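You operate a simulated robot arm through the tools that you are given. There is no shell and no other tool. Be economical: measure what you need, move in short steps, check, and stop when the job is done.

You run a simulated robot arm. Do the job below in one go: nothing can be reset, and whatever is moved stays where it is left.

TASK
Switch the lamp supply on, set the field 30 cm wide and 24 cm high, and light the lamp.

The check looks at the end state, three seconds after you hand in, the way a careful person would. Anything else that was tipped, shoved, dropped, spilled or broken makes it a failure.

THE ROBOT
A 5-joint arm with a two-finger parallel gripper, fixed in place. Base frame: the origin is at the foot of the arm, x ahead of it, y to its left, z up. Readings come in mm, rad, newtons and seconds.
With the tool pointing down near the work surface it reaches from about 240 to 660 mm from the base axis. Its first joint turns from -1.152 to 1.152 rad. The tool tilts only in the upright plane through the base axis and itself; it spins freely about its own axis. Payload 2.9 kg.
The tool frame sits at the grasp point between the pads (the TCP): z along the fingers, y along the line on which they close. The tips reach 30 mm beyond it. The gripper opens to 110 mm. The fingers are 20 mm wide and 10 mm thick; the gripper's body (48 by 112 mm) begins 55 mm behind the TCP.
Orientation is that of the tool frame in the base frame, as a unit quaternion [w, x, y, z]. With the fingers straight down and closing along the base's y, the tool's x points along the base's -x, its y along +y and its z along -z.

THE INTERFACE
- The arm moves only by the tool servo_tool. Its arguments are lists of equal length, an entry for each row: "dp": the shift along the base's x, y, z in units of 25 mm (1.0 is 25 mm), a list of three; "rotation": the turn, a rotation vector about the base's x, y, z in units of 6 degrees (1.0 is 6 degrees), a list of three; "grip": the finger opening in m, from 0 to 0.11. In form: {"dp": [[x, y, z], ...], "rotation": [[wx, wy, wz], ...], "grip": [grip, ...]}. A call has 1 to 12 rows; each row shifts and turns the commanded pose from where the row before left it. A call with a number of a shift or a turn outside -1 to 1 is refused whole. Rows are played at 5 a second. More than 50 mm and 0.15 rad between two rows, or a gripper value outside its range, and nothing of the call is played. Where a pose cannot be reached the arm comes as near as it can. A force on the tool above 40 N (or 10 N above the force at the start of the call, whichever is more), or a blocked arm, ends the call early, and 0.2 s more pass. Each finger travels about 108 mm/s and halts on what it meets, pressing with about 30 N; the grip force reading is that of the motor and also rises with nothing between the fingers. The clock runs only during rows and for 0.2 s after the last one: add rows that do not move to give the fingers time. It gives the time, the measured TCP pose, the force on the tool (base axes), the opening and the grip force at its end, in the units of the frame above (readings bear some noise), with the torque about the TCP (base axes, N m) and any sound that the robot's microphone picked up, and new pictures: "show" is both (left out), scene, wrist or none.
- Cameras (640 x 400 px; columns grow to the right, rows downward): "scene" is fixed at [40.1, -454.3, 607.7]; the picture's right is [0.76, -0.65, 0.00], its down [-0.35, -0.41, -0.85] and it looks along [0.55, 0.64, -0.53] (base axes); focal length 309 px, centre (320, 200). "wrist" rides on the gripper at [72, 17, -103] in the tool frame; the picture's right is [-0.23, 0.97, 0.00], its down [-0.76, -0.18, -0.62] and it looks along [-0.61, -0.14, 0.78] (tool axes); focal length 222 px, centre (320, 200). There is no depth. A picture from a camera that has moved, and an enlarged one, comes with that camera's place and axes in the base frame and with its lens.
- close_up(camera, box): a new picture of the part [left, top, right, bottom] of that camera's present view, enlarged. The clock stands still meanwhile.
- job_done(): hands the job in; it is judged then, once.

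Go step by step. Nothing tells you positions but the pictures and the camera data: compare them with the known pose of the tool, close in by small moves and look again before you grip or let go. The budget is 120 turns and 200 pictures, counting those below and the enlarged ones. Unless the task says otherwise, let go and move clear before handing in, and close with one line.

The tools are called as a command line: name --argument value ..., lists and objects as JSON in quotes. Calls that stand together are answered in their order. servo_tool: Moves the arm, as the interface text tells. Its arguments: {"type":"object","properties":{"dp":{"type":"array","items":{"type":"array","items":{"type":"number"}}},"rotation":{"type":"array","items":{"type":"array","items":{"type":"number"}}},"grip":{"type":"array","items":{"type":"number"}},"show":{"type":"string","enum":["both","scene","wrist","none"]}},"required":["dp","rotation","grip"]} The other tools are called the same way: close_up (camera, box) takes an enlarged picture of a part of a camera's view; job_done () hands the job in.

At the start:

```text
time_s: 0.0
ee_pos: [383.7, -58.8, 460.5]
orientation: [-0.001, 0.0, 1.0, 0.0]
force: [-0.3, 0.6, -0.3]
moment: [0.01, 0.02, 0.02]
width: 110.0
grip_force: 0.1
```

scene: 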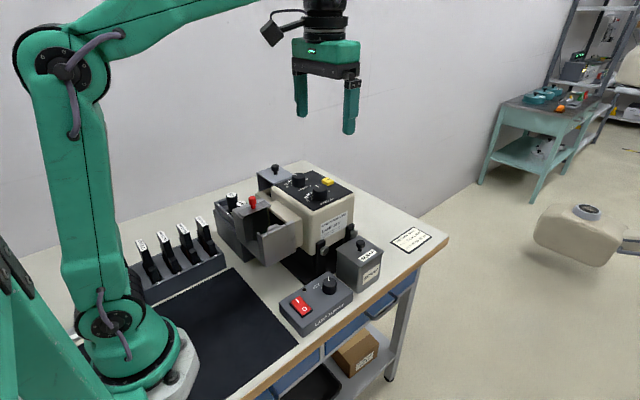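
wrist: 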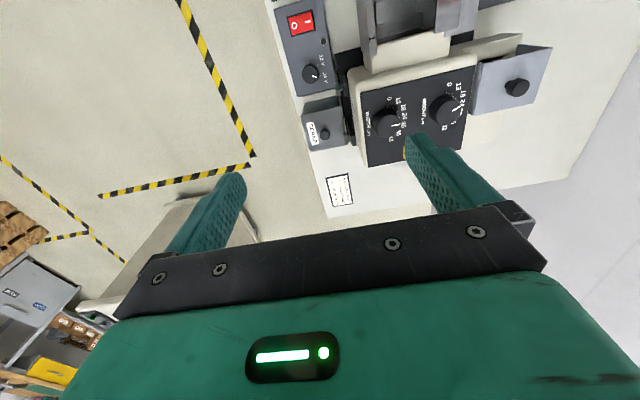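

I see a bench with a collimator head (two dials, yellow button), a lamp supply with red rocker and knob, and several other boxes. I'll enlarge these to read the labels.

close_up --camera "scene" --box '[210, 150, 370, 250]'

close_up --camera "scene" --box '[270, 220, 440, 340]'

close_up --camera "wrist" --box '[350, 60, 490, 170]'

close_up --camera "wrist" --box '[265, 0, 375, 220]'

close_up --camera "scene" --box '[380, 215, 440, 260]'

```text
4.00 times, centred on (290, 200) of scene
camera zoom: at [40.1, -454.3, 607.7], right [0.76, -0.65, 0.0], down [-0.35, -0.41, -0.85], along [0.55, 0.64, -0.53], focal length 1235 px, centre (440, 200)
```

zoom: 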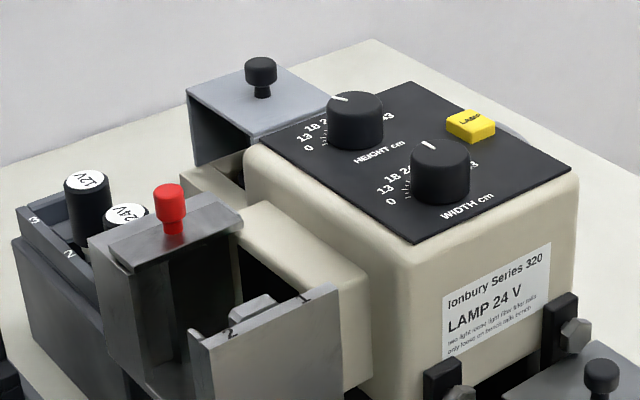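

```text
3.33 times, centred on (355, 280) of scene
camera zoom: at [40.1, -454.3, 607.7], right [0.76, -0.65, 0.0], down [-0.35, -0.41, -0.85], along [0.55, 0.64, -0.53], focal length 1029 px, centre (203, -67)
```

zoom: 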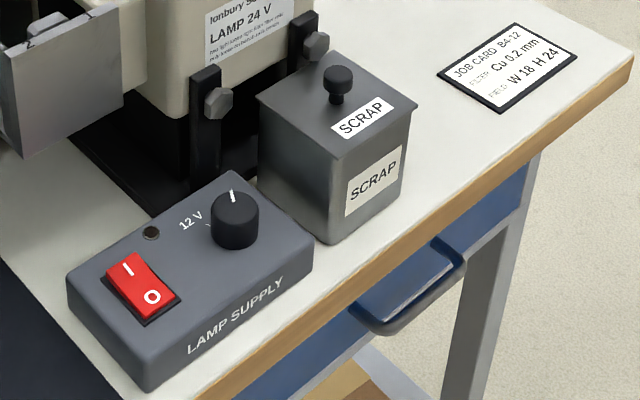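

```text
3.64 times, centred on (420, 115) of wrist
camera zoom: at [310.5, -42.0, 564.1], right [0.23, 0.97, 0.0], down [0.76, -0.18, 0.62], along [0.61, -0.14, -0.78], focal length 808 px, centre (-44, 509)
```

zoom: 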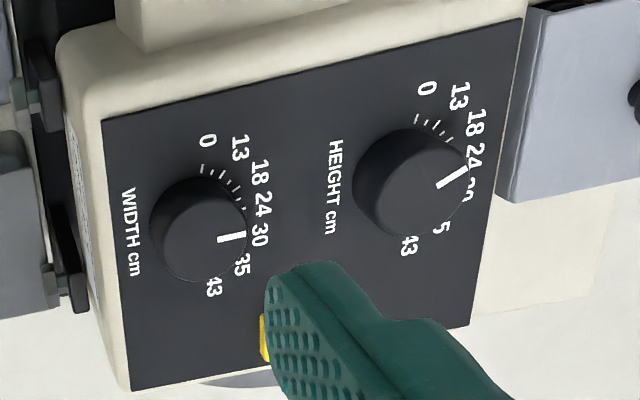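

```text
1.82 times, centred on (320, 110) of wrist
camera zoom: at [310.5, -42.0, 564.1], right [0.23, 0.97, 0.0], down [0.76, -0.18, 0.62], along [0.61, -0.14, -0.78], focal length 404 px, centre (320, 364)
```

zoom: 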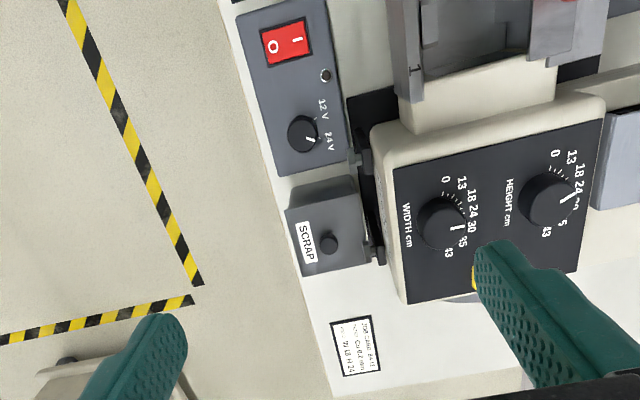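

```text
8.89 times, centred on (410, 238) of scene
camera zoom: at [40.1, -454.3, 607.7], right [0.76, -0.65, 0.0], down [-0.35, -0.41, -0.85], along [0.55, 0.64, -0.53], focal length 2744 px, centre (-480, -133)
```

zoom: 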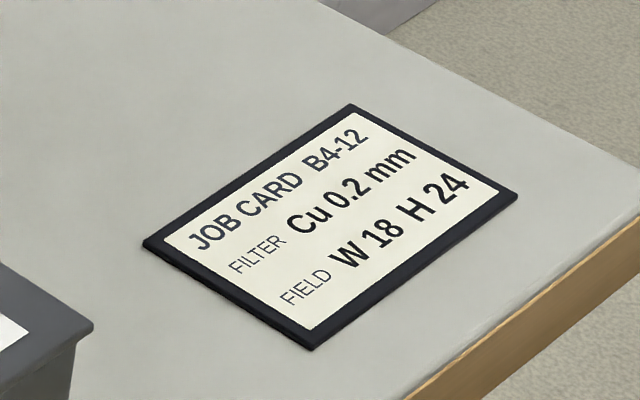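

The task asks for W 30 / H 24 (the job card differs, so I follow the task). The lamp is marked 24 V, so I move closer to the supply to read its selector and the rocker.

servo_tool --dp '[[-0.42, -0.1, -0.9], [-0.42, -0.1, -0.9], [-0.42, -0.1, -0.9], [-0.42, -0.1, -0.9], [-0.42, -0.1, -0.9], [-0.42, -0.1, -0.9], [-0.42, -0.1, -0.9], [-0.42, -0.1, -0.9], [0, 0, 0]]' --rotation '[[0, 0, 0], [0, 0, 0], [0, 0, 0], [0, 0, 0], [0, 0, 0], [0, 0, 0], [0, 0, 0], [0, 0, 0], [0, 0, 0]]' --grip '[0.11, 0.08, 0.05, 0.02, 0, 0, 0, 0, 0]'

```text
time_s: 2.0
ee_pos: [299.0, -78.7, 281.3]
orientation: [0.0, 0.0, 1.0, 0.001]
force: [-0.5, -0.3, -0.2]
moment: [0.05, 0.01, 0.03]
width: 0.0
grip_force: 30.2
camera wrist: at [226.0, -61.6, 383.6], right [0.23, 0.97, 0.0], down [0.76, -0.18, 0.62], along [0.61, -0.14, -0.78], focal length 222 px, centre (320, 200)
```

scene: 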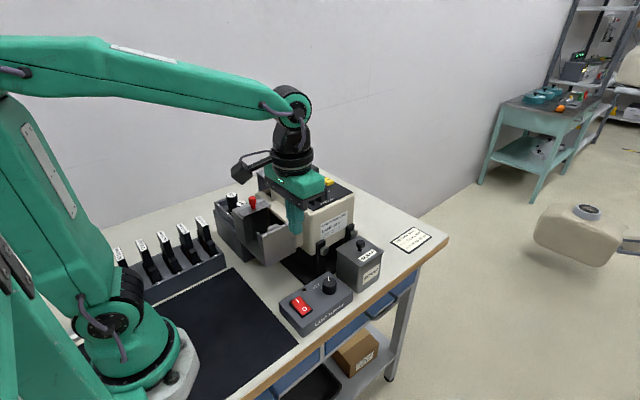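
wrist: 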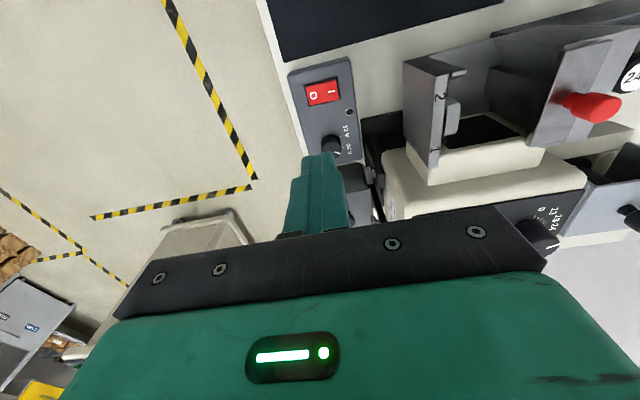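

close_up --camera "wrist" --box '[280, 50, 380, 170]'

close_up --camera "wrist" --box '[400, 20, 640, 180]'

close_up --camera "scene" --box '[275, 260, 355, 340]'

close_up --camera "scene" --box '[110, 180, 310, 305]'

```text
3.33 times, centred on (330, 110) of wrist
camera zoom: at [226.0, -61.6, 383.6], right [0.23, 0.97, 0.0], down [0.76, -0.18, 0.62], along [0.61, -0.14, -0.78], focal length 740 px, centre (287, 500)
```

zoom: 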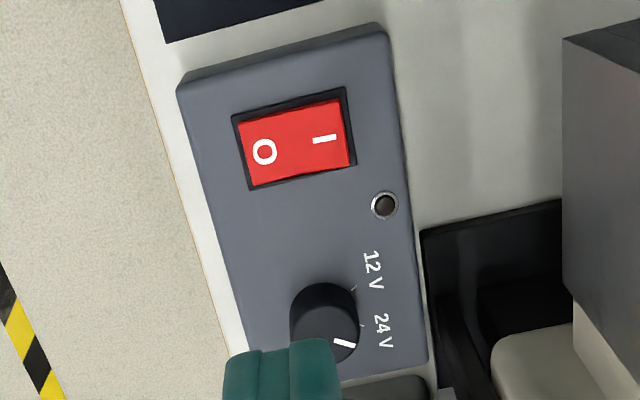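

```text
2.50 times, centred on (520, 100) of wrist
camera zoom: at [226.0, -61.6, 383.6], right [0.23, 0.97, 0.0], down [0.76, -0.18, 0.62], along [0.61, -0.14, -0.78], focal length 555 px, centre (-180, 450)
```

zoom: 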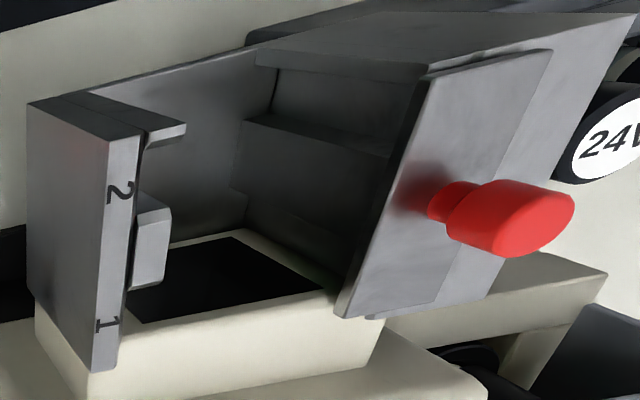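

```text
5.00 times, centred on (315, 300) of scene
camera zoom: at [40.1, -454.3, 607.7], right [0.76, -0.65, 0.0], down [-0.35, -0.41, -0.85], along [0.55, 0.64, -0.53], focal length 1543 px, centre (345, -300)
```

zoom: 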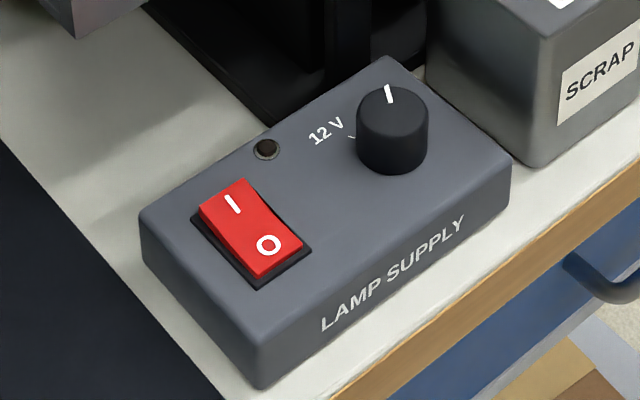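

```text
3.20 times, centred on (210, 242) of scene
camera zoom: at [40.1, -454.3, 607.7], right [0.76, -0.65, 0.0], down [-0.35, -0.41, -0.85], along [0.55, 0.64, -0.53], focal length 988 px, centre (672, 64)
```

zoom: 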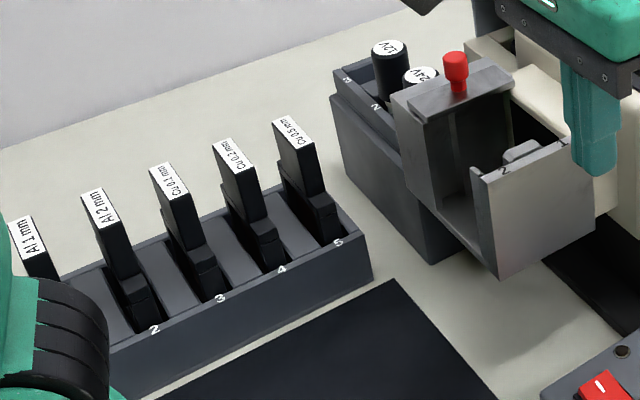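

The rocker is at O (the I side, toward +y, is raised, near (307,-61,37)), and the selector points at 24 V, matching the lamp. I descend with closed fingers above the I half.

servo_tool --dp '[[0.14, 0.37, -1], [0.14, 0.37, -1], [0, 0, -1], [0, 0, -1], [0, 0, -1], [0, 0, -1], [0, 0, -1], [0, 0, -1], [0, 0, 0]]' --rotation '[[0, 0, 0], [0, 0, 0], [0, 0, 0], [0, 0, 0], [0, 0, 0], [0, 0, 0], [0, 0, 0], [0, 0, 0], [0, 0, 0]]' --grip '[0, 0, 0, 0, 0, 0, 0, 0, 0]'

close_up --camera "scene" --box '[255, 220, 375, 340]'

```text
time_s: 4.0
ee_pos: [305.9, -59.3, 81.8]
orientation: [-0.001, 0.0, 1.0, 0.001]
force: [-1.0, 0.5, 0.9]
moment: [0.02, 0.0, 0.01]
width: 0.0
grip_force: 30.0
camera wrist: at [233.7, -43.2, 184.1], right [0.23, 0.97, 0.0], down [0.76, -0.18, 0.62], along [0.61, -0.14, -0.78], focal length 222 px, centre (320, 200)
```

scene: 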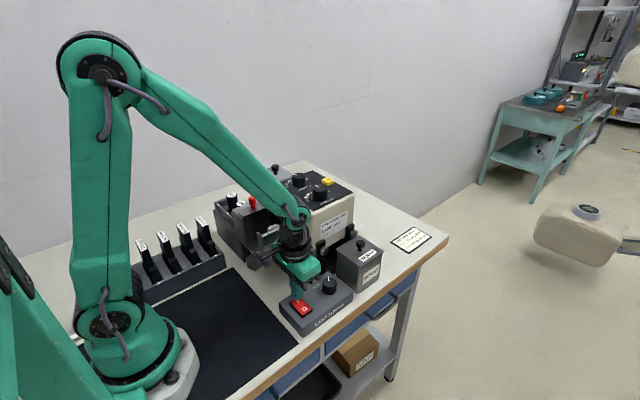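
wrist: 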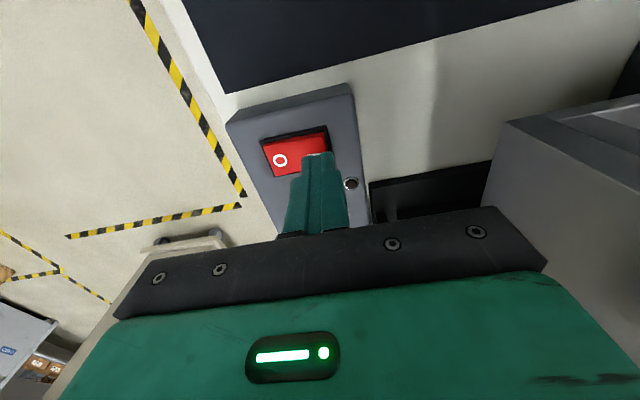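

```text
3.33 times, centred on (315, 280) of scene
camera zoom: at [40.1, -454.3, 607.7], right [0.76, -0.65, 0.0], down [-0.35, -0.41, -0.85], along [0.55, 0.64, -0.53], focal length 1029 px, centre (337, -67)
```

zoom: 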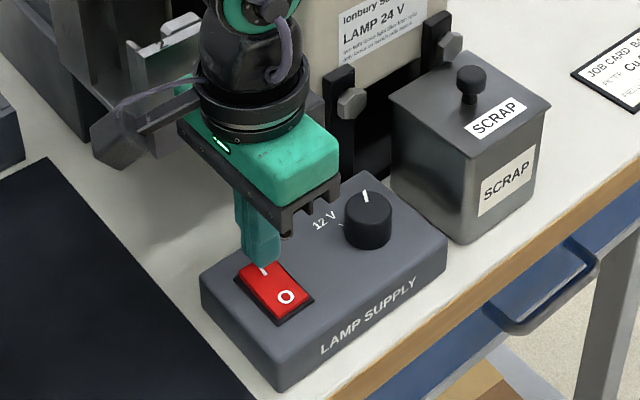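

The tip is over the I half. I push down in small steps, watching force and sound.

servo_tool --dp '[[0, 0, -0.2], [0, 0, -0.2], [0, 0, -0.15], [0, 0, -0.15], [0, 0, -0.1]]' --rotation '[[0, 0, 0], [0, 0, 0], [0, 0, 0], [0, 0, 0], [0, 0, 0]]' --grip '[0, 0, 0, 0, 0]' --show "none"

close_up --camera "scene" --box '[255, 220, 375, 340]'

```text
time_s: 4.8
ee_pos: [307.4, -60.6, 71.2]
orientation: [0.0, -0.001, 1.0, -0.001]
force: [-2.4, 3.5, 10.9]
moment: [-0.04, 0.06, -0.01]
width: 0.0
grip_force: 30.4
stopped in row 3: the force on the tool passed its limit at 56 N (the readings are from after the stop); the commanded pose is now the measured one
```

```text
3.33 times, centred on (315, 280) of scene
camera zoom: at [40.1, -454.3, 607.7], right [0.76, -0.65, 0.0], down [-0.35, -0.41, -0.85], along [0.55, 0.64, -0.53], focal length 1029 px, centre (337, -67)
```

zoom: 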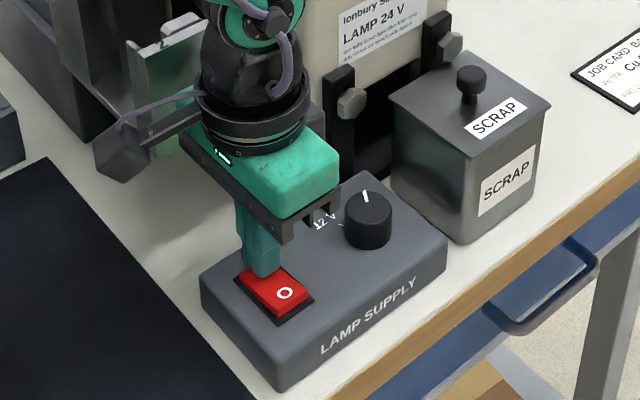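

The contact stop came with the O end apparently rising. I lift off and look at the rocker.

servo_tool --dp '[[0, 0, 1], [0, 0, 1], [0, 0, 1], [0, 0, 1], [0, 0, 1], [0, 0, 1], [0, 0, 1], [0, 0, 0]]' --rotation '[[0, 0, 0], [0, 0, 0], [0, 0, 0], [0, 0, 0], [0, 0, 0], [0, 0, 0], [0, 0, 0], [0, 0, 0]]' --grip '[0, 0, 0, 0, 0, 0, 0, 0]' --show "wrist"

close_up --camera "scene" --box '[275, 260, 355, 340]'

close_up --camera "wrist" --box '[250, 50, 410, 170]'

```text
time_s: 6.6
ee_pos: [307.2, -60.6, 246.6]
orientation: [0.0, -0.001, 1.0, 0.0]
force: [0.3, -0.2, 0.7]
moment: [-0.02, 0.01, 0.0]
width: 0.1
grip_force: 29.7
camera wrist: at [233.5, -43.5, 349.1], right [0.23, 0.97, 0.0], down [0.76, -0.18, 0.62], along [0.61, -0.14, -0.78], focal length 222 px, centre (320, 200)
```

wrist: 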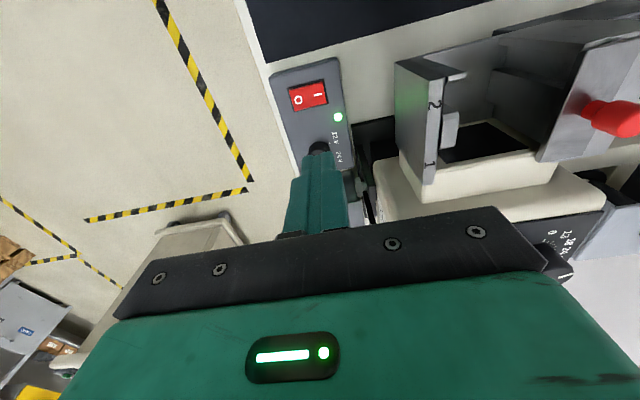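

```text
5.00 times, centred on (315, 300) of scene
camera zoom: at [40.1, -454.3, 607.7], right [0.76, -0.65, 0.0], down [-0.35, -0.41, -0.85], along [0.55, 0.64, -0.53], focal length 1543 px, centre (345, -300)
```

zoom: 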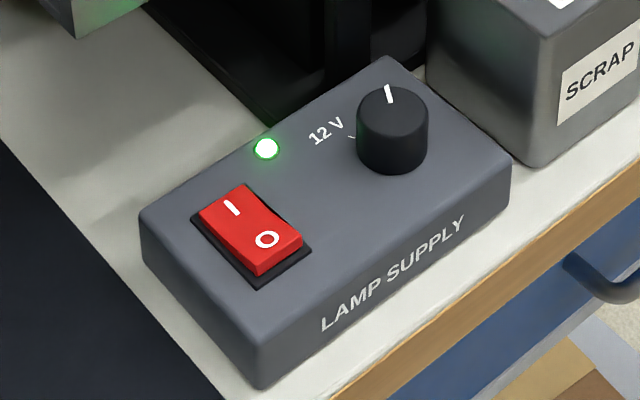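

```text
3.33 times, centred on (330, 110) of wrist
camera zoom: at [233.5, -43.5, 349.1], right [0.23, 0.97, 0.0], down [0.76, -0.18, 0.62], along [0.61, -0.14, -0.78], focal length 740 px, centre (287, 500)
```

zoom: 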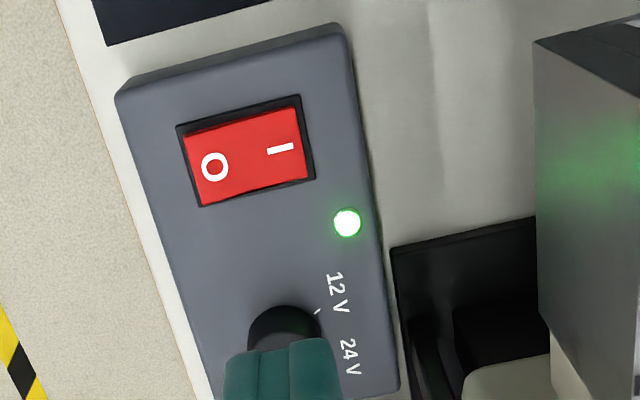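

The supply is on (green LED) at 24 V. Next I go up and over to view the two dials and lamp button from above.

servo_tool --dp '[[0, 0, 1], [0, 0, 1], [0, 0, 1], [0.6, 0.87, 0.6], [0.6, 0.87, 0.6], [0.6, 0.87, 0.6], [0.6, 0.87, 0.6], [0.6, 0.87, 0.4], [0.6, 0.87, 0.3], [0, 0, 0]]' --rotation '[[0, 0, 0], [0, 0, 0], [0, 0, 0], [0, 0, 0], [0, 0, 0], [0, 0, 0], [0, 0, 0], [0, 0, 0], [0, 0, 0], [0, 0, 0]]' --grip '[0, 0, 0, 0, 0, 0, 0, 0, 0, 0]'

close_up --camera "wrist" --box '[220, 30, 420, 180]'

```text
time_s: 8.8
ee_pos: [397.2, 70.8, 399.6]
orientation: [0.0, 0.0, 1.0, 0.001]
force: [0.1, 0.4, -0.4]
moment: [-0.02, 0.01, -0.02]
width: 0.1
grip_force: 29.8
camera wrist: at [324.4, 88.3, 500.8], right [0.23, 0.97, 0.0], down [0.76, -0.18, 0.62], along [0.61, -0.14, -0.78], focal length 222 px, centre (320, 200)
```

scene: 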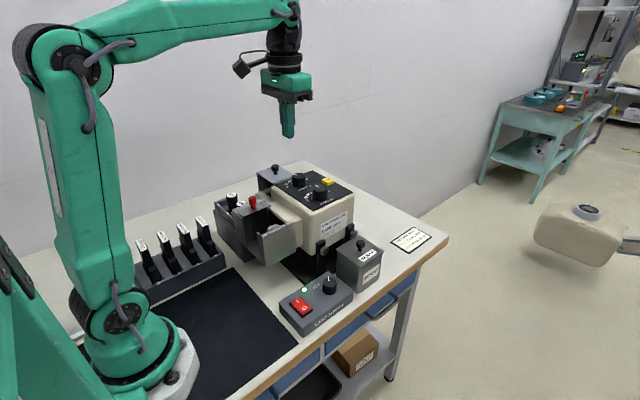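
wrist: 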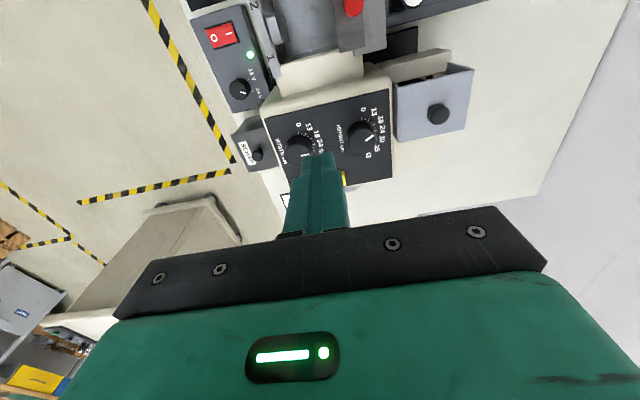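

```text
2.67 times, centred on (320, 105) of wrist
camera zoom: at [324.4, 88.3, 500.8], right [0.23, 0.97, 0.0], down [0.76, -0.18, 0.62], along [0.61, -0.14, -0.78], focal length 592 px, centre (320, 453)
```

zoom: 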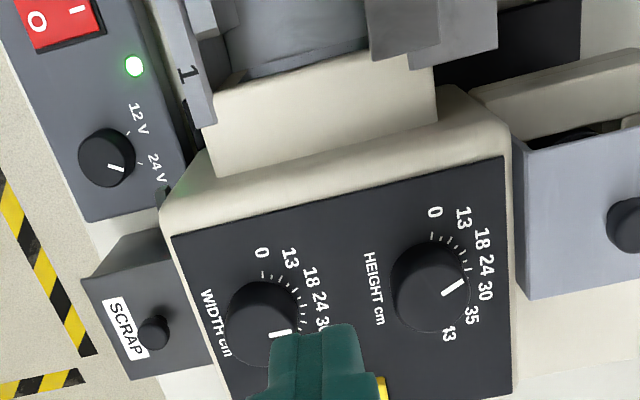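

The dials read as detented scales with 23° spacing; I need a closer look to read the pointers. I open the fingers and hover over the height dial at about (457,111).

servo_tool --dp '[[0.48, 0.32, -0.88], [0.48, 0.32, -0.88], [0.48, 0.32, -0.88], [0.48, 0.32, -0.88], [0.48, 0.32, -0.88], [0, 0, 0]]' --rotation '[[0, 0, 0], [0, 0, 0], [0, 0, 0], [0, 0, 0], [0, 0, 0], [0, 0, 0]]' --grip '[0.08, 0.08, 0.08, 0.08, 0.08, 0.08]'

close_up --camera "wrist" --box '[220, 90, 420, 230]'

close_up --camera "scene" --box '[250, 130, 370, 230]'

```text
time_s: 10.2
ee_pos: [457.0, 111.5, 288.3]
orientation: [-0.001, -0.001, 1.0, 0.0]
force: [-0.1, 0.1, -0.7]
moment: [0.02, 0.01, 0.04]
width: 79.9
grip_force: 0.1
camera wrist: at [383.9, 128.1, 390.7], right [0.23, 0.97, 0.0], down [0.76, -0.18, 0.62], along [0.61, -0.14, -0.78], focal length 222 px, centre (320, 200)
```

scene: 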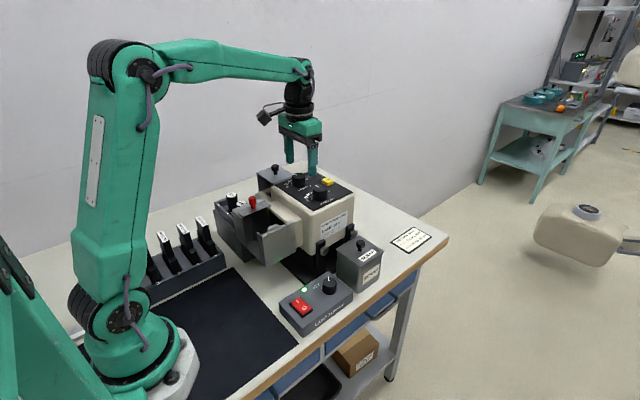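
wrist: 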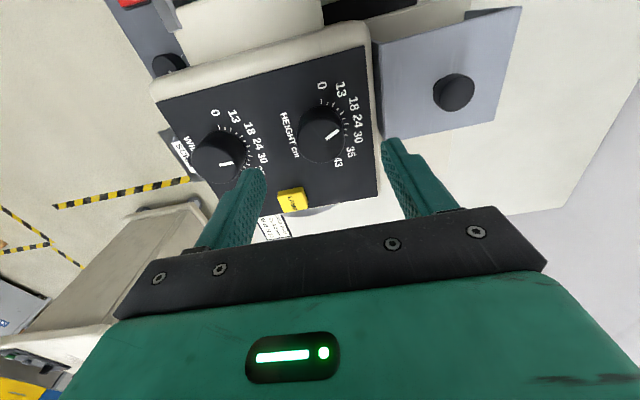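

```text
2.86 times, centred on (320, 160) of wrist
camera zoom: at [383.9, 128.1, 390.7], right [0.23, 0.97, 0.0], down [0.76, -0.18, 0.62], along [0.61, -0.14, -0.78], focal length 635 px, centre (320, 314)
```

zoom: 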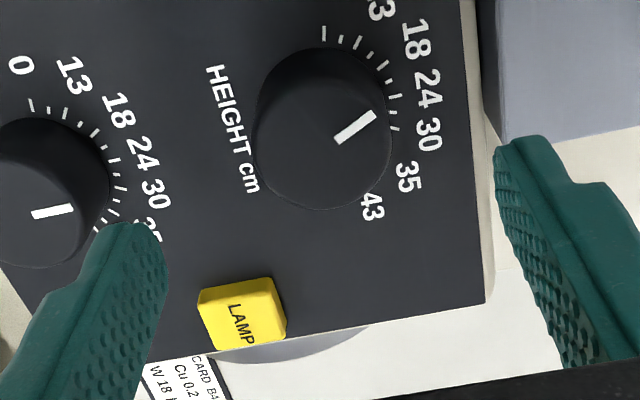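

```text
4.00 times, centred on (310, 180) of scene
camera zoom: at [40.2, -454.3, 607.7], right [0.76, -0.65, 0.0], down [-0.35, -0.41, -0.85], along [0.55, 0.64, -0.53], focal length 1235 px, centre (360, 280)
```

zoom: 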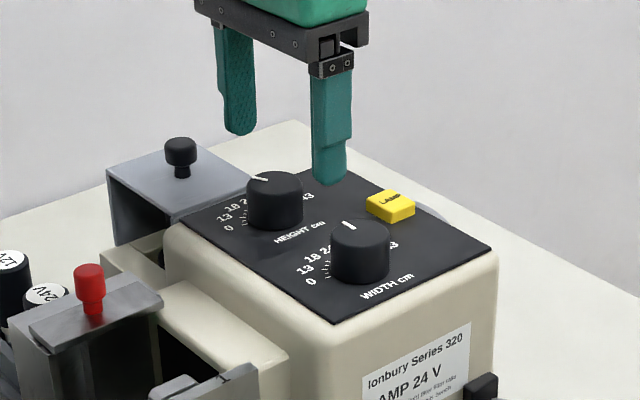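

Reading the pointers geometrically: height is at 18 (needs one step up to 24), width is at 24 (needs one step up to 30), each about 23° clockwise. I descend around the height knob with a narrower opening and check centring.

servo_tool --dp '[[0, 0, -0.7], [0, -0.04, -0.6], [0, 0, 0]]' --rotation '[[0, 0, 0], [0, 0, 0], [0, 0, 0]]' --grip '[0.06, 0.06, 0.06]'

close_up --camera "wrist" --box '[240, 90, 400, 230]'

close_up --camera "scene" --box '[250, 130, 370, 230]'

```text
time_s: 11.0
ee_pos: [457.0, 109.7, 256.5]
orientation: [0.0, 0.0, 1.0, 0.001]
force: [0.1, 0.0, -0.5]
moment: [0.01, 0.0, 0.0]
width: 59.6
grip_force: 0.1
camera wrist: at [383.8, 126.7, 358.4], right [0.23, 0.97, 0.0], down [0.76, -0.18, 0.62], along [0.61, -0.14, -0.78], focal length 222 px, centre (320, 200)
```

scene: 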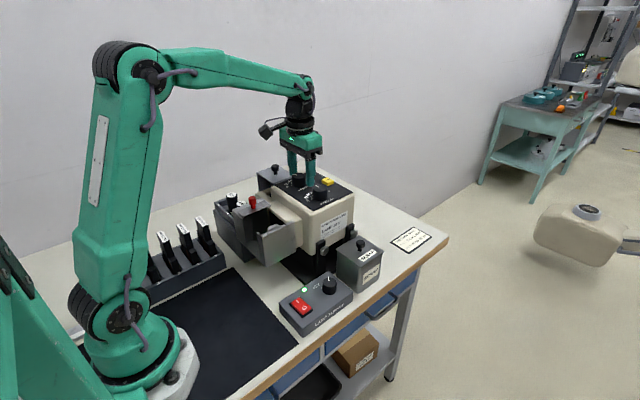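
wrist: 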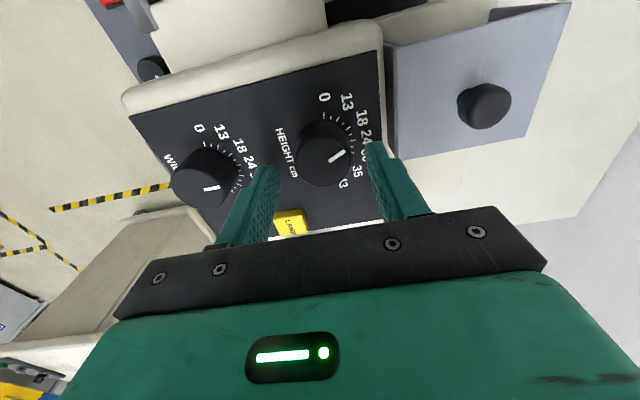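

```text
2.86 times, centred on (320, 160) of wrist
camera zoom: at [383.8, 126.7, 358.4], right [0.23, 0.97, 0.0], down [0.76, -0.18, 0.62], along [0.61, -0.14, -0.78], focal length 635 px, centre (320, 314)
```

zoom: 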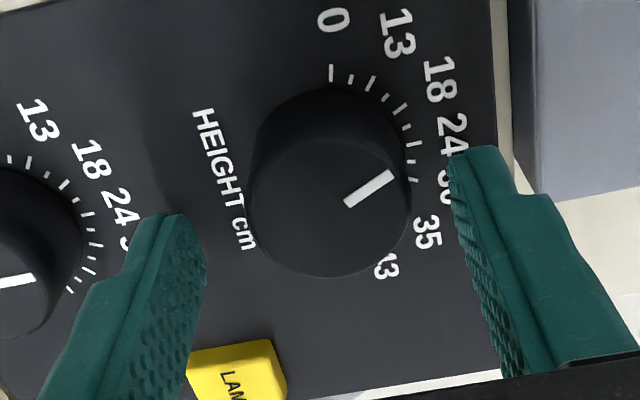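

```text
4.00 times, centred on (310, 180) of scene
camera zoom: at [40.1, -454.3, 607.7], right [0.76, -0.65, 0.0], down [-0.35, -0.41, -0.85], along [0.55, 0.64, -0.53], focal length 1235 px, centre (360, 280)
```

zoom: 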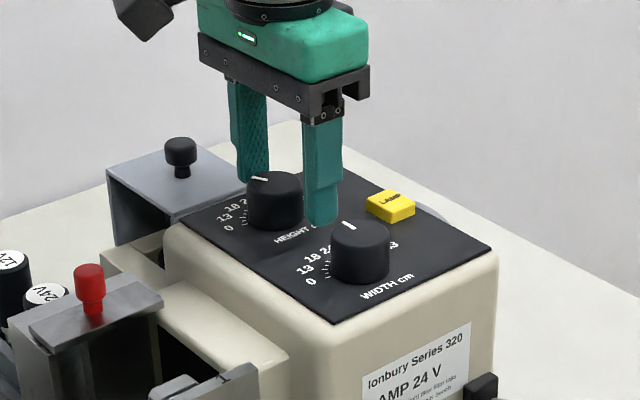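

The fingers straddle the knob nearly symmetrically. I lower so the tips are about 8 mm above the panel and close on the knob.

servo_tool --dp '[[0, 0.04, -0.3], [0, 0, -0.3], [0, 0, 0], [0, 0, 0], [0, 0, 0], [0, 0, 0], [0, 0, 0]]' --rotation '[[0, 0, 0], [0, 0, 0], [0, 0, 0], [0, 0, 0], [0, 0, 0], [0, 0, 0], [0, 0, 0]]' --grip '[0.06, 0.06, 0.05, 0.042, 0.036, 0.032, 0.03]'

close_up --camera "wrist" --box '[240, 90, 400, 230]'

close_up --camera "scene" --box '[250, 130, 370, 230]'

```text
time_s: 11.8
ee_pos: [456.2, 109.0, 245.7]
orientation: [0.002, 0.0, 1.0, 0.001]
force: [0.6, -0.2, 1.1]
moment: [-0.05, 0.03, -0.01]
width: 50.3
grip_force: 0.0
stopped in row 3: the force on the tool passed its limit at 43 N (the readings are from after the stop); the commanded pose is now the measured one
camera wrist: at [383.6, 126.7, 348.1], right [0.23, 0.97, 0.0], down [0.76, -0.18, 0.63], along [0.61, -0.14, -0.78], focal length 222 px, centre (320, 200)
```

scene: 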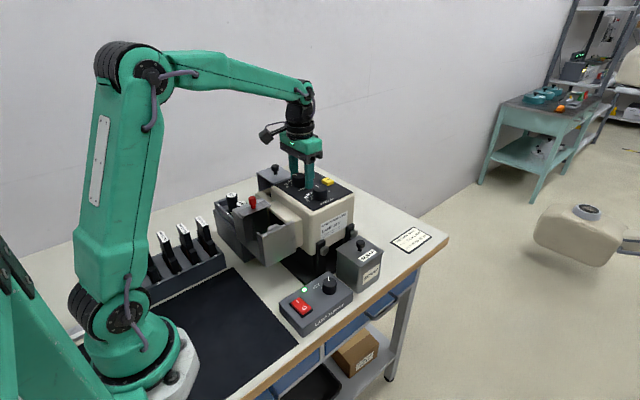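
wrist: 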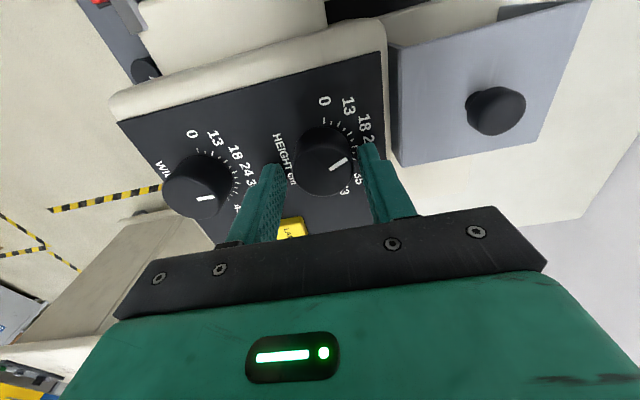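

```text
2.86 times, centred on (320, 160) of wrist
camera zoom: at [383.6, 126.7, 348.1], right [0.23, 0.97, 0.0], down [0.76, -0.18, 0.63], along [0.61, -0.14, -0.78], focal length 635 px, centre (320, 314)
```

zoom: 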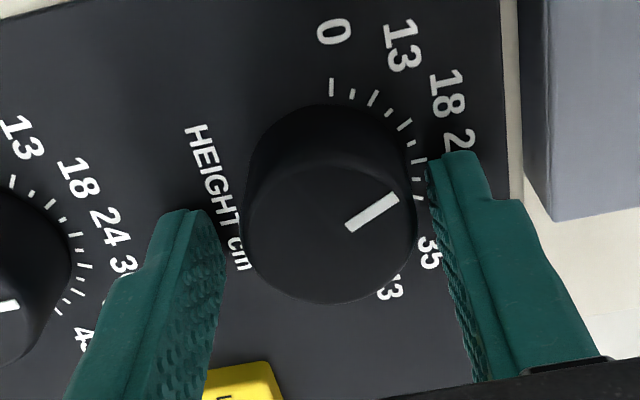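

```text
4.00 times, centred on (310, 180) of scene
camera zoom: at [40.2, -454.3, 607.7], right [0.76, -0.65, 0.0], down [-0.35, -0.41, -0.85], along [0.55, 0.64, -0.53], focal length 1235 px, centre (360, 280)
```

zoom: 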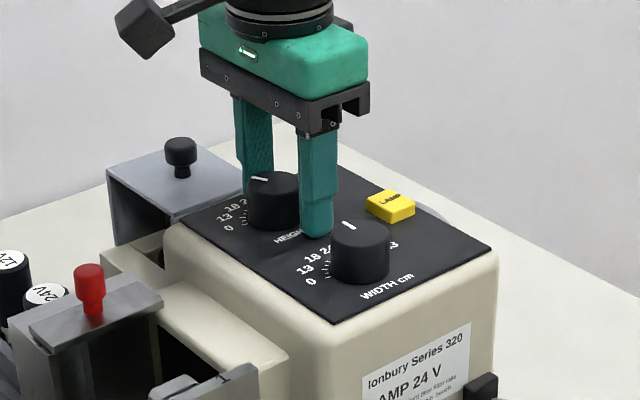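

The tips touched the panel: it is at about z 214, higher than I estimated, so the knob centre moves to about (452,111). I lift 4 mm, recentre, then close on the knob.

servo_tool --dp '[[0, 0, 0.16], [-0.18, 0.06, 0], [0, 0, 0], [0, 0, 0], [0, 0, 0], [0, 0, 0], [0, 0, 0]]' --rotation '[[0, 0, 0], [0, 0, 0], [0, 0, 0], [0, 0, 0], [0, 0, 0], [0, 0, 0], [0, 0, 0]]' --grip '[0.052, 0.052, 0.046, 0.042, 0.039, 0.037, 0.035]'

close_up --camera "wrist" --box '[240, 90, 400, 230]'

close_up --camera "scene" --box '[250, 130, 370, 230]'

```text
time_s: 13.3
ee_pos: [453.0, 111.2, 249.5]
orientation: [0.002, 0.0, 1.0, 0.0]
force: [-1.4, 8.8, -1.4]
moment: [0.07, -0.06, -0.06]
width: 38.9
grip_force: 3.9
camera wrist: at [379.3, 128.5, 351.6], right [0.23, 0.97, 0.0], down [0.76, -0.18, 0.63], along [0.61, -0.14, -0.78], focal length 222 px, centre (320, 200)
```

scene: 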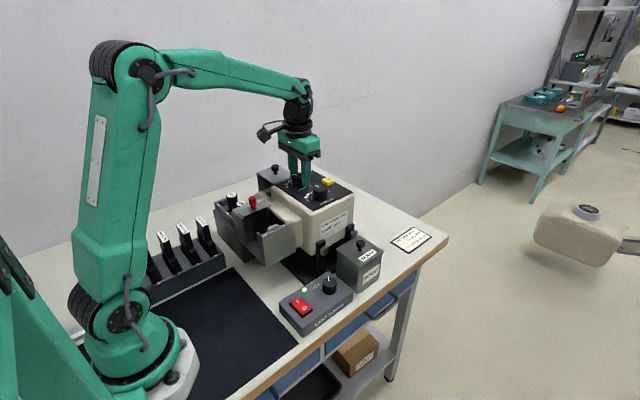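
wrist: 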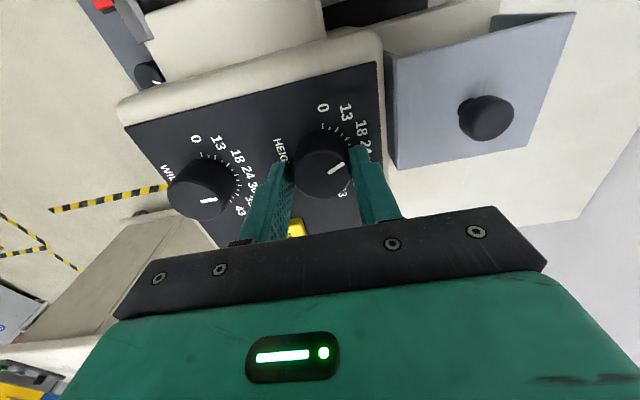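

```text
2.86 times, centred on (320, 160) of wrist
camera zoom: at [379.3, 128.5, 351.6], right [0.23, 0.97, 0.0], down [0.76, -0.18, 0.63], along [0.61, -0.14, -0.78], focal length 635 px, centre (320, 314)
```

zoom: 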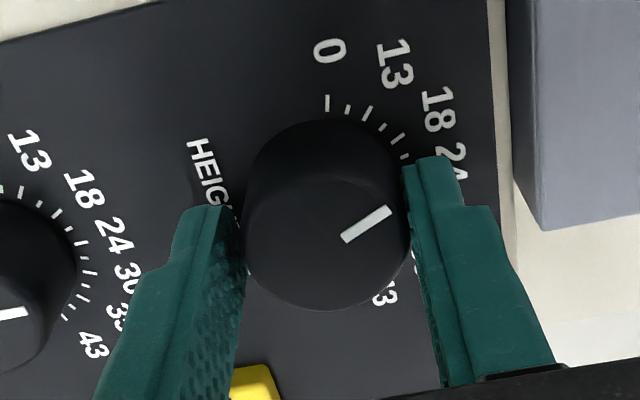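

```text
4.00 times, centred on (310, 180) of scene
camera zoom: at [40.2, -454.3, 607.7], right [0.76, -0.65, 0.0], down [-0.35, -0.41, -0.85], along [0.55, 0.64, -0.53], focal length 1235 px, centre (360, 280)
```

zoom: 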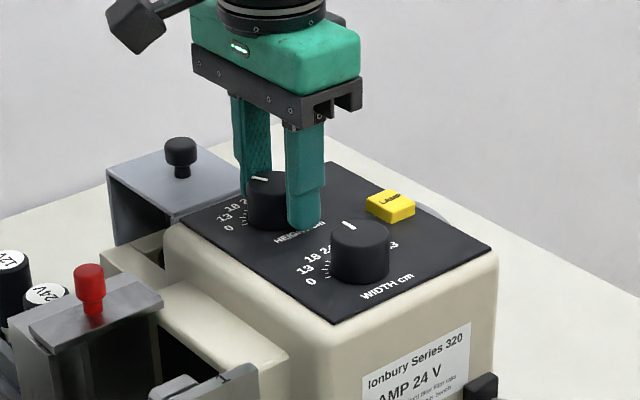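

The +y finger touches slightly first (8.8 N sideways), so I shift 1 mm toward +y and finish closing.

servo_tool --dp '[[0, 0.04, 0], [0, 0, 0], [0, 0, 0], [0, 0, 0]]' --rotation '[[0, 0, 0], [0, 0, 0], [0, 0, 0], [0, 0, 0]]' --grip '[0.039, 0.036, 0.033, 0.03]' --show "none"

```text
time_s: 14.3
ee_pos: [452.6, 112.0, 250.3]
orientation: [0.001, 0.001, 1.0, 0.001]
force: [-1.2, 13.5, -1.6]
moment: [0.18, -0.05, -0.05]
width: 36.7
grip_force: 6.8
```

servo_tool --dp '[[0, 0.06, 0], [0, 0, 0], [0, 0, 0]]' --rotation '[[0, 0, 0], [0, 0, 0], [0, 0, 0]]' --grip '[0.034, 0.034, 0.03]' --show "wrist"

close_up --camera "wrist" --box '[240, 90, 400, 230]'

```text
time_s: 15.2
ee_pos: [453.2, 113.1, 250.3]
orientation: [0.002, 0.0, 1.0, 0.0]
force: [0.5, -0.4, -3.8]
moment: [-0.6, -0.03, 0.01]
width: 35.7
grip_force: 44.5
camera wrist: at [379.2, 130.2, 351.7], right [0.23, 0.97, 0.0], down [0.76, -0.18, 0.63], along [0.61, -0.14, -0.78], focal length 222 px, centre (320, 200)
```

wrist: 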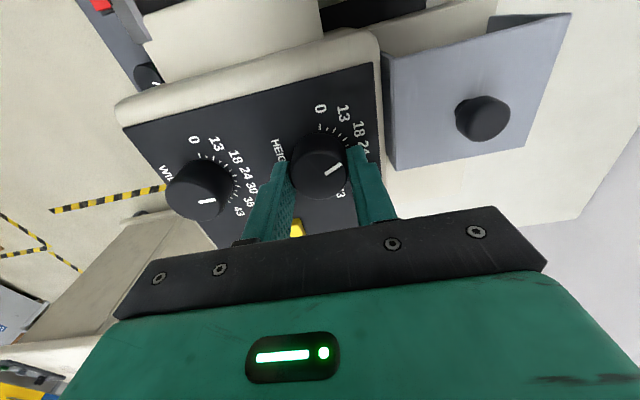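

```text
2.86 times, centred on (320, 160) of wrist
camera zoom: at [379.2, 130.2, 351.7], right [0.23, 0.97, 0.0], down [0.76, -0.18, 0.63], along [0.61, -0.14, -0.78], focal length 635 px, centre (320, 314)
```

zoom: 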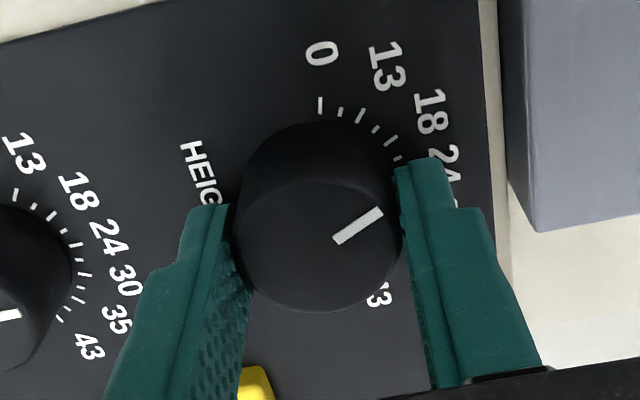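

The knob is gripped squarely (35.7 mm, no side load). I turn it 23° clockwise (negative z) in four rows.

servo_tool --dp '[[0, 0, 0], [0, 0, 0], [0, 0, 0], [0, 0, 0], [0, 0, 0]]' --rotation '[[0, 0, -0.96], [0, 0, -0.96], [0, 0, -0.96], [0, 0, -0.96], [0, 0, 0]]' --grip '[0.03, 0.03, 0.03, 0.03, 0.03]'

close_up --camera "wrist" --box '[240, 90, 400, 230]'

close_up --camera "scene" --box '[250, 130, 370, 230]'

```text
time_s: 16.4
ee_pos: [452.4, 111.7, 250.2]
orientation: [0.001, 0.203, 0.979, 0.001]
force: [2.2, -30.4, 1.6]
moment: [-1.26, -0.03, 0.07]
width: 35.5
grip_force: 44.8
camera wrist: at [391.7, 156.5, 351.8], right [0.59, 0.8, 0.0], down [0.63, -0.47, 0.62], along [0.5, -0.37, -0.78], focal length 222 px, centre (320, 200)
```

scene: 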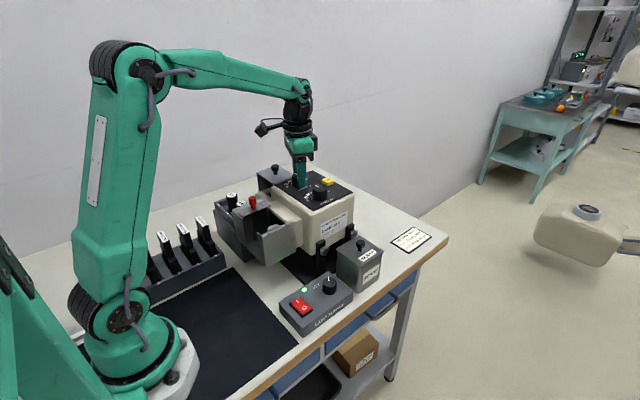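
wrist: 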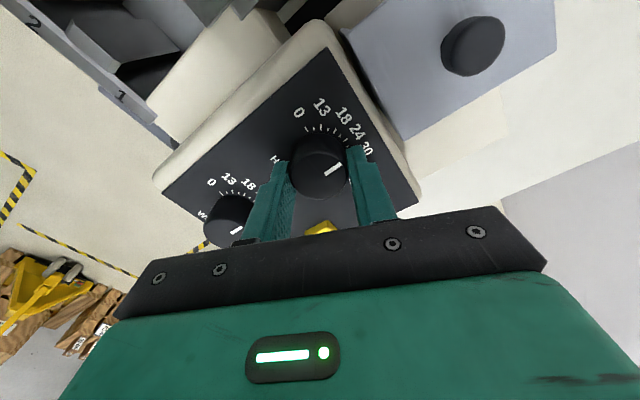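

```text
2.86 times, centred on (320, 160) of wrist
camera zoom: at [391.7, 156.5, 351.8], right [0.59, 0.8, 0.0], down [0.63, -0.47, 0.62], along [0.5, -0.37, -0.78], focal length 635 px, centre (320, 314)
```

zoom: 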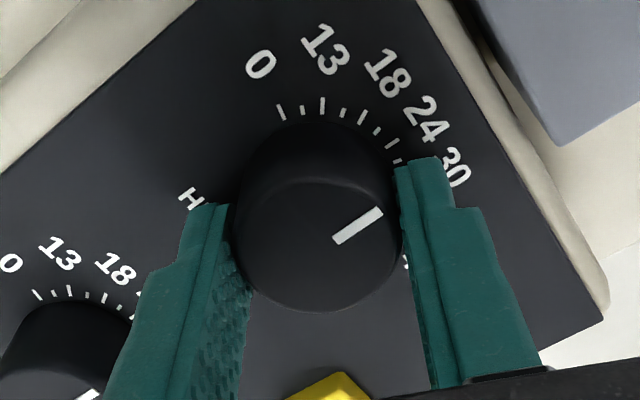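

```text
4.00 times, centred on (310, 180) of scene
camera zoom: at [40.1, -454.4, 607.7], right [0.76, -0.65, 0.0], down [-0.35, -0.41, -0.85], along [0.55, 0.64, -0.53], focal length 1235 px, centre (360, 280)
```

zoom: 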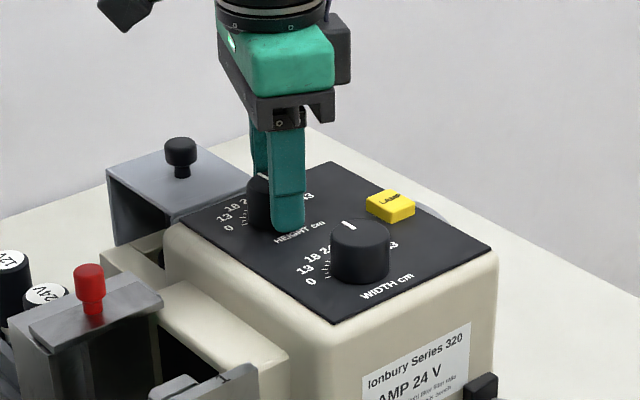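

The knob turned with the tool (23.4°). I release it and lift to read the dial.

servo_tool --dp '[[0, 0, 0], [0, 0, 0], [0, 0, 0], [0, 0, 0.8], [0, 0, 0.8], [0, 0, 0]]' --rotation '[[0, 0, 0], [0, 0, 0], [0, 0, 0], [0, 0, 0.96], [0, 0, 0.96], [0, 0, 0]]' --grip '[0.045, 0.055, 0.055, 0.055, 0.055, 0.055]'

close_up --camera "wrist" --box '[220, 80, 420, 220]'

close_up --camera "scene" --box '[250, 130, 370, 230]'

```text
time_s: 17.8
ee_pos: [453.0, 113.6, 290.3]
orientation: [0.002, 0.101, 0.995, 0.0]
force: [0.1, 0.0, 0.4]
moment: [0.0, 0.01, 0.0]
width: 54.8
grip_force: 0.0
camera wrist: at [383.7, 144.7, 392.1], right [0.42, 0.91, 0.0], down [0.71, -0.33, 0.63], along [0.57, -0.26, -0.78], focal length 222 px, centre (320, 200)
```

scene: 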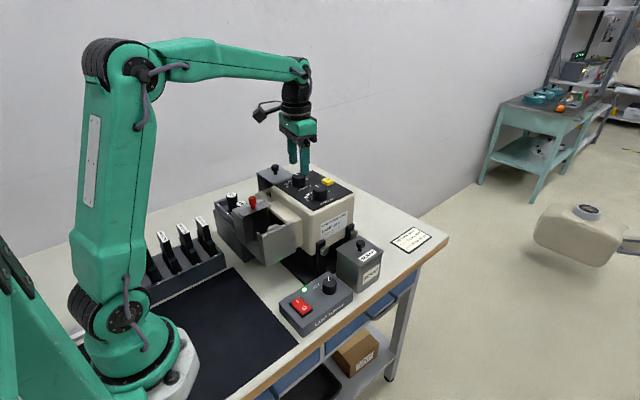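
wrist: 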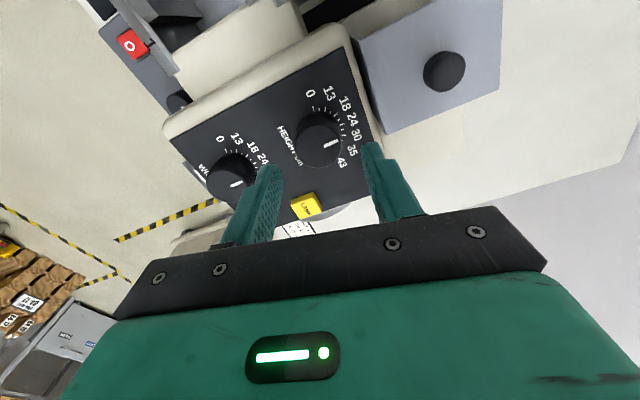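

```text
2.86 times, centred on (320, 150) of wrist
camera zoom: at [383.7, 144.7, 392.1], right [0.42, 0.91, 0.0], down [0.71, -0.33, 0.63], along [0.57, -0.26, -0.78], focal length 635 px, centre (320, 343)
```

zoom: 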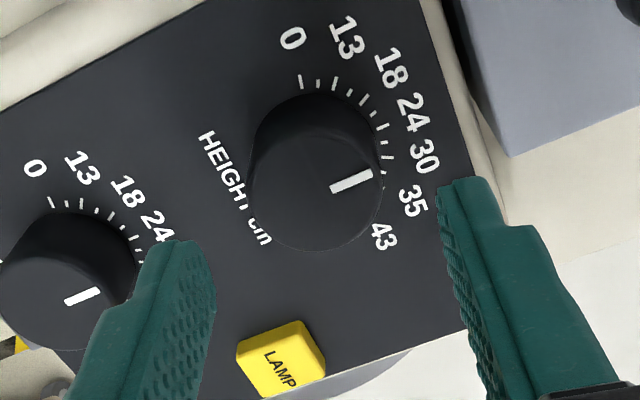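

```text
4.00 times, centred on (310, 180) of scene
camera zoom: at [40.1, -454.3, 607.7], right [0.76, -0.65, 0.0], down [-0.35, -0.41, -0.85], along [0.55, 0.64, -0.53], focal length 1235 px, centre (360, 280)
```

zoom: 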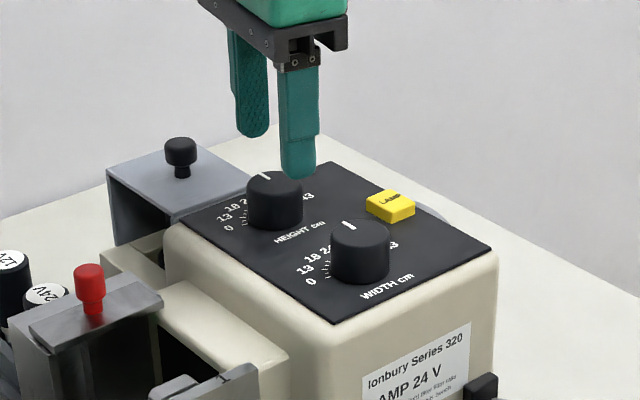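

Height now points at the 24 tick. Using the grip data, the dial centres are at about x 449; the width knob should be at (449, 28). I move there and look before descending.

servo_tool --dp '[[-0.04, -0.85, 0], [-0.04, -0.85, 0], [-0.04, -0.85, 0], [-0.03, -0.86, 0], [0, 0, 0]]' --rotation '[[0, 0, 0.48], [0, 0, 0.48], [0, 0, 0.48], [0, 0, 0.48], [0, 0, 0]]' --grip '[0.055, 0.055, 0.055, 0.055, 0.055]' --show "wrist"

close_up --camera "wrist" --box '[220, 80, 420, 220]'

```text
time_s: 18.9
ee_pos: [448.5, 28.3, 289.2]
orientation: [0.001, 0.0, 1.0, -0.001]
force: [-0.2, -0.4, -0.3]
moment: [0.01, 0.01, -0.02]
width: 55.1
grip_force: 0.1
camera wrist: at [375.6, 45.1, 391.4], right [0.23, 0.97, 0.0], down [0.76, -0.18, 0.63], along [0.61, -0.14, -0.78], focal length 222 px, centre (320, 200)
```

wrist: 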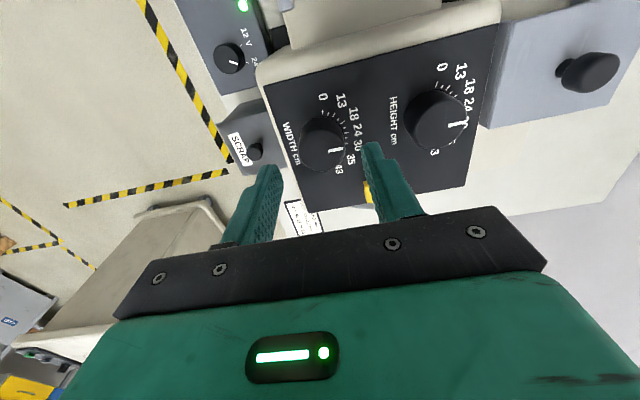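

```text
2.86 times, centred on (320, 150) of wrist
camera zoom: at [375.6, 45.1, 391.4], right [0.23, 0.97, 0.0], down [0.76, -0.18, 0.63], along [0.61, -0.14, -0.78], focal length 635 px, centre (320, 343)
```

zoom: 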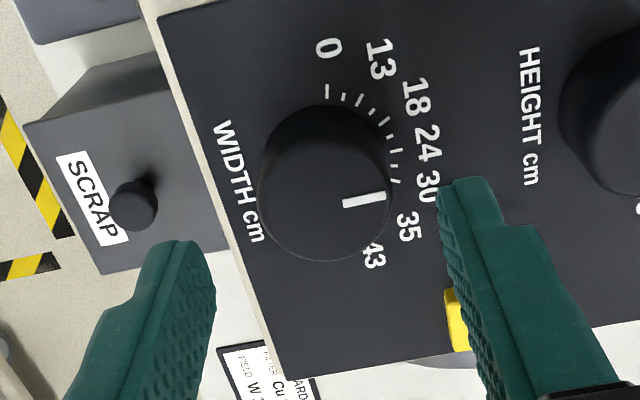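

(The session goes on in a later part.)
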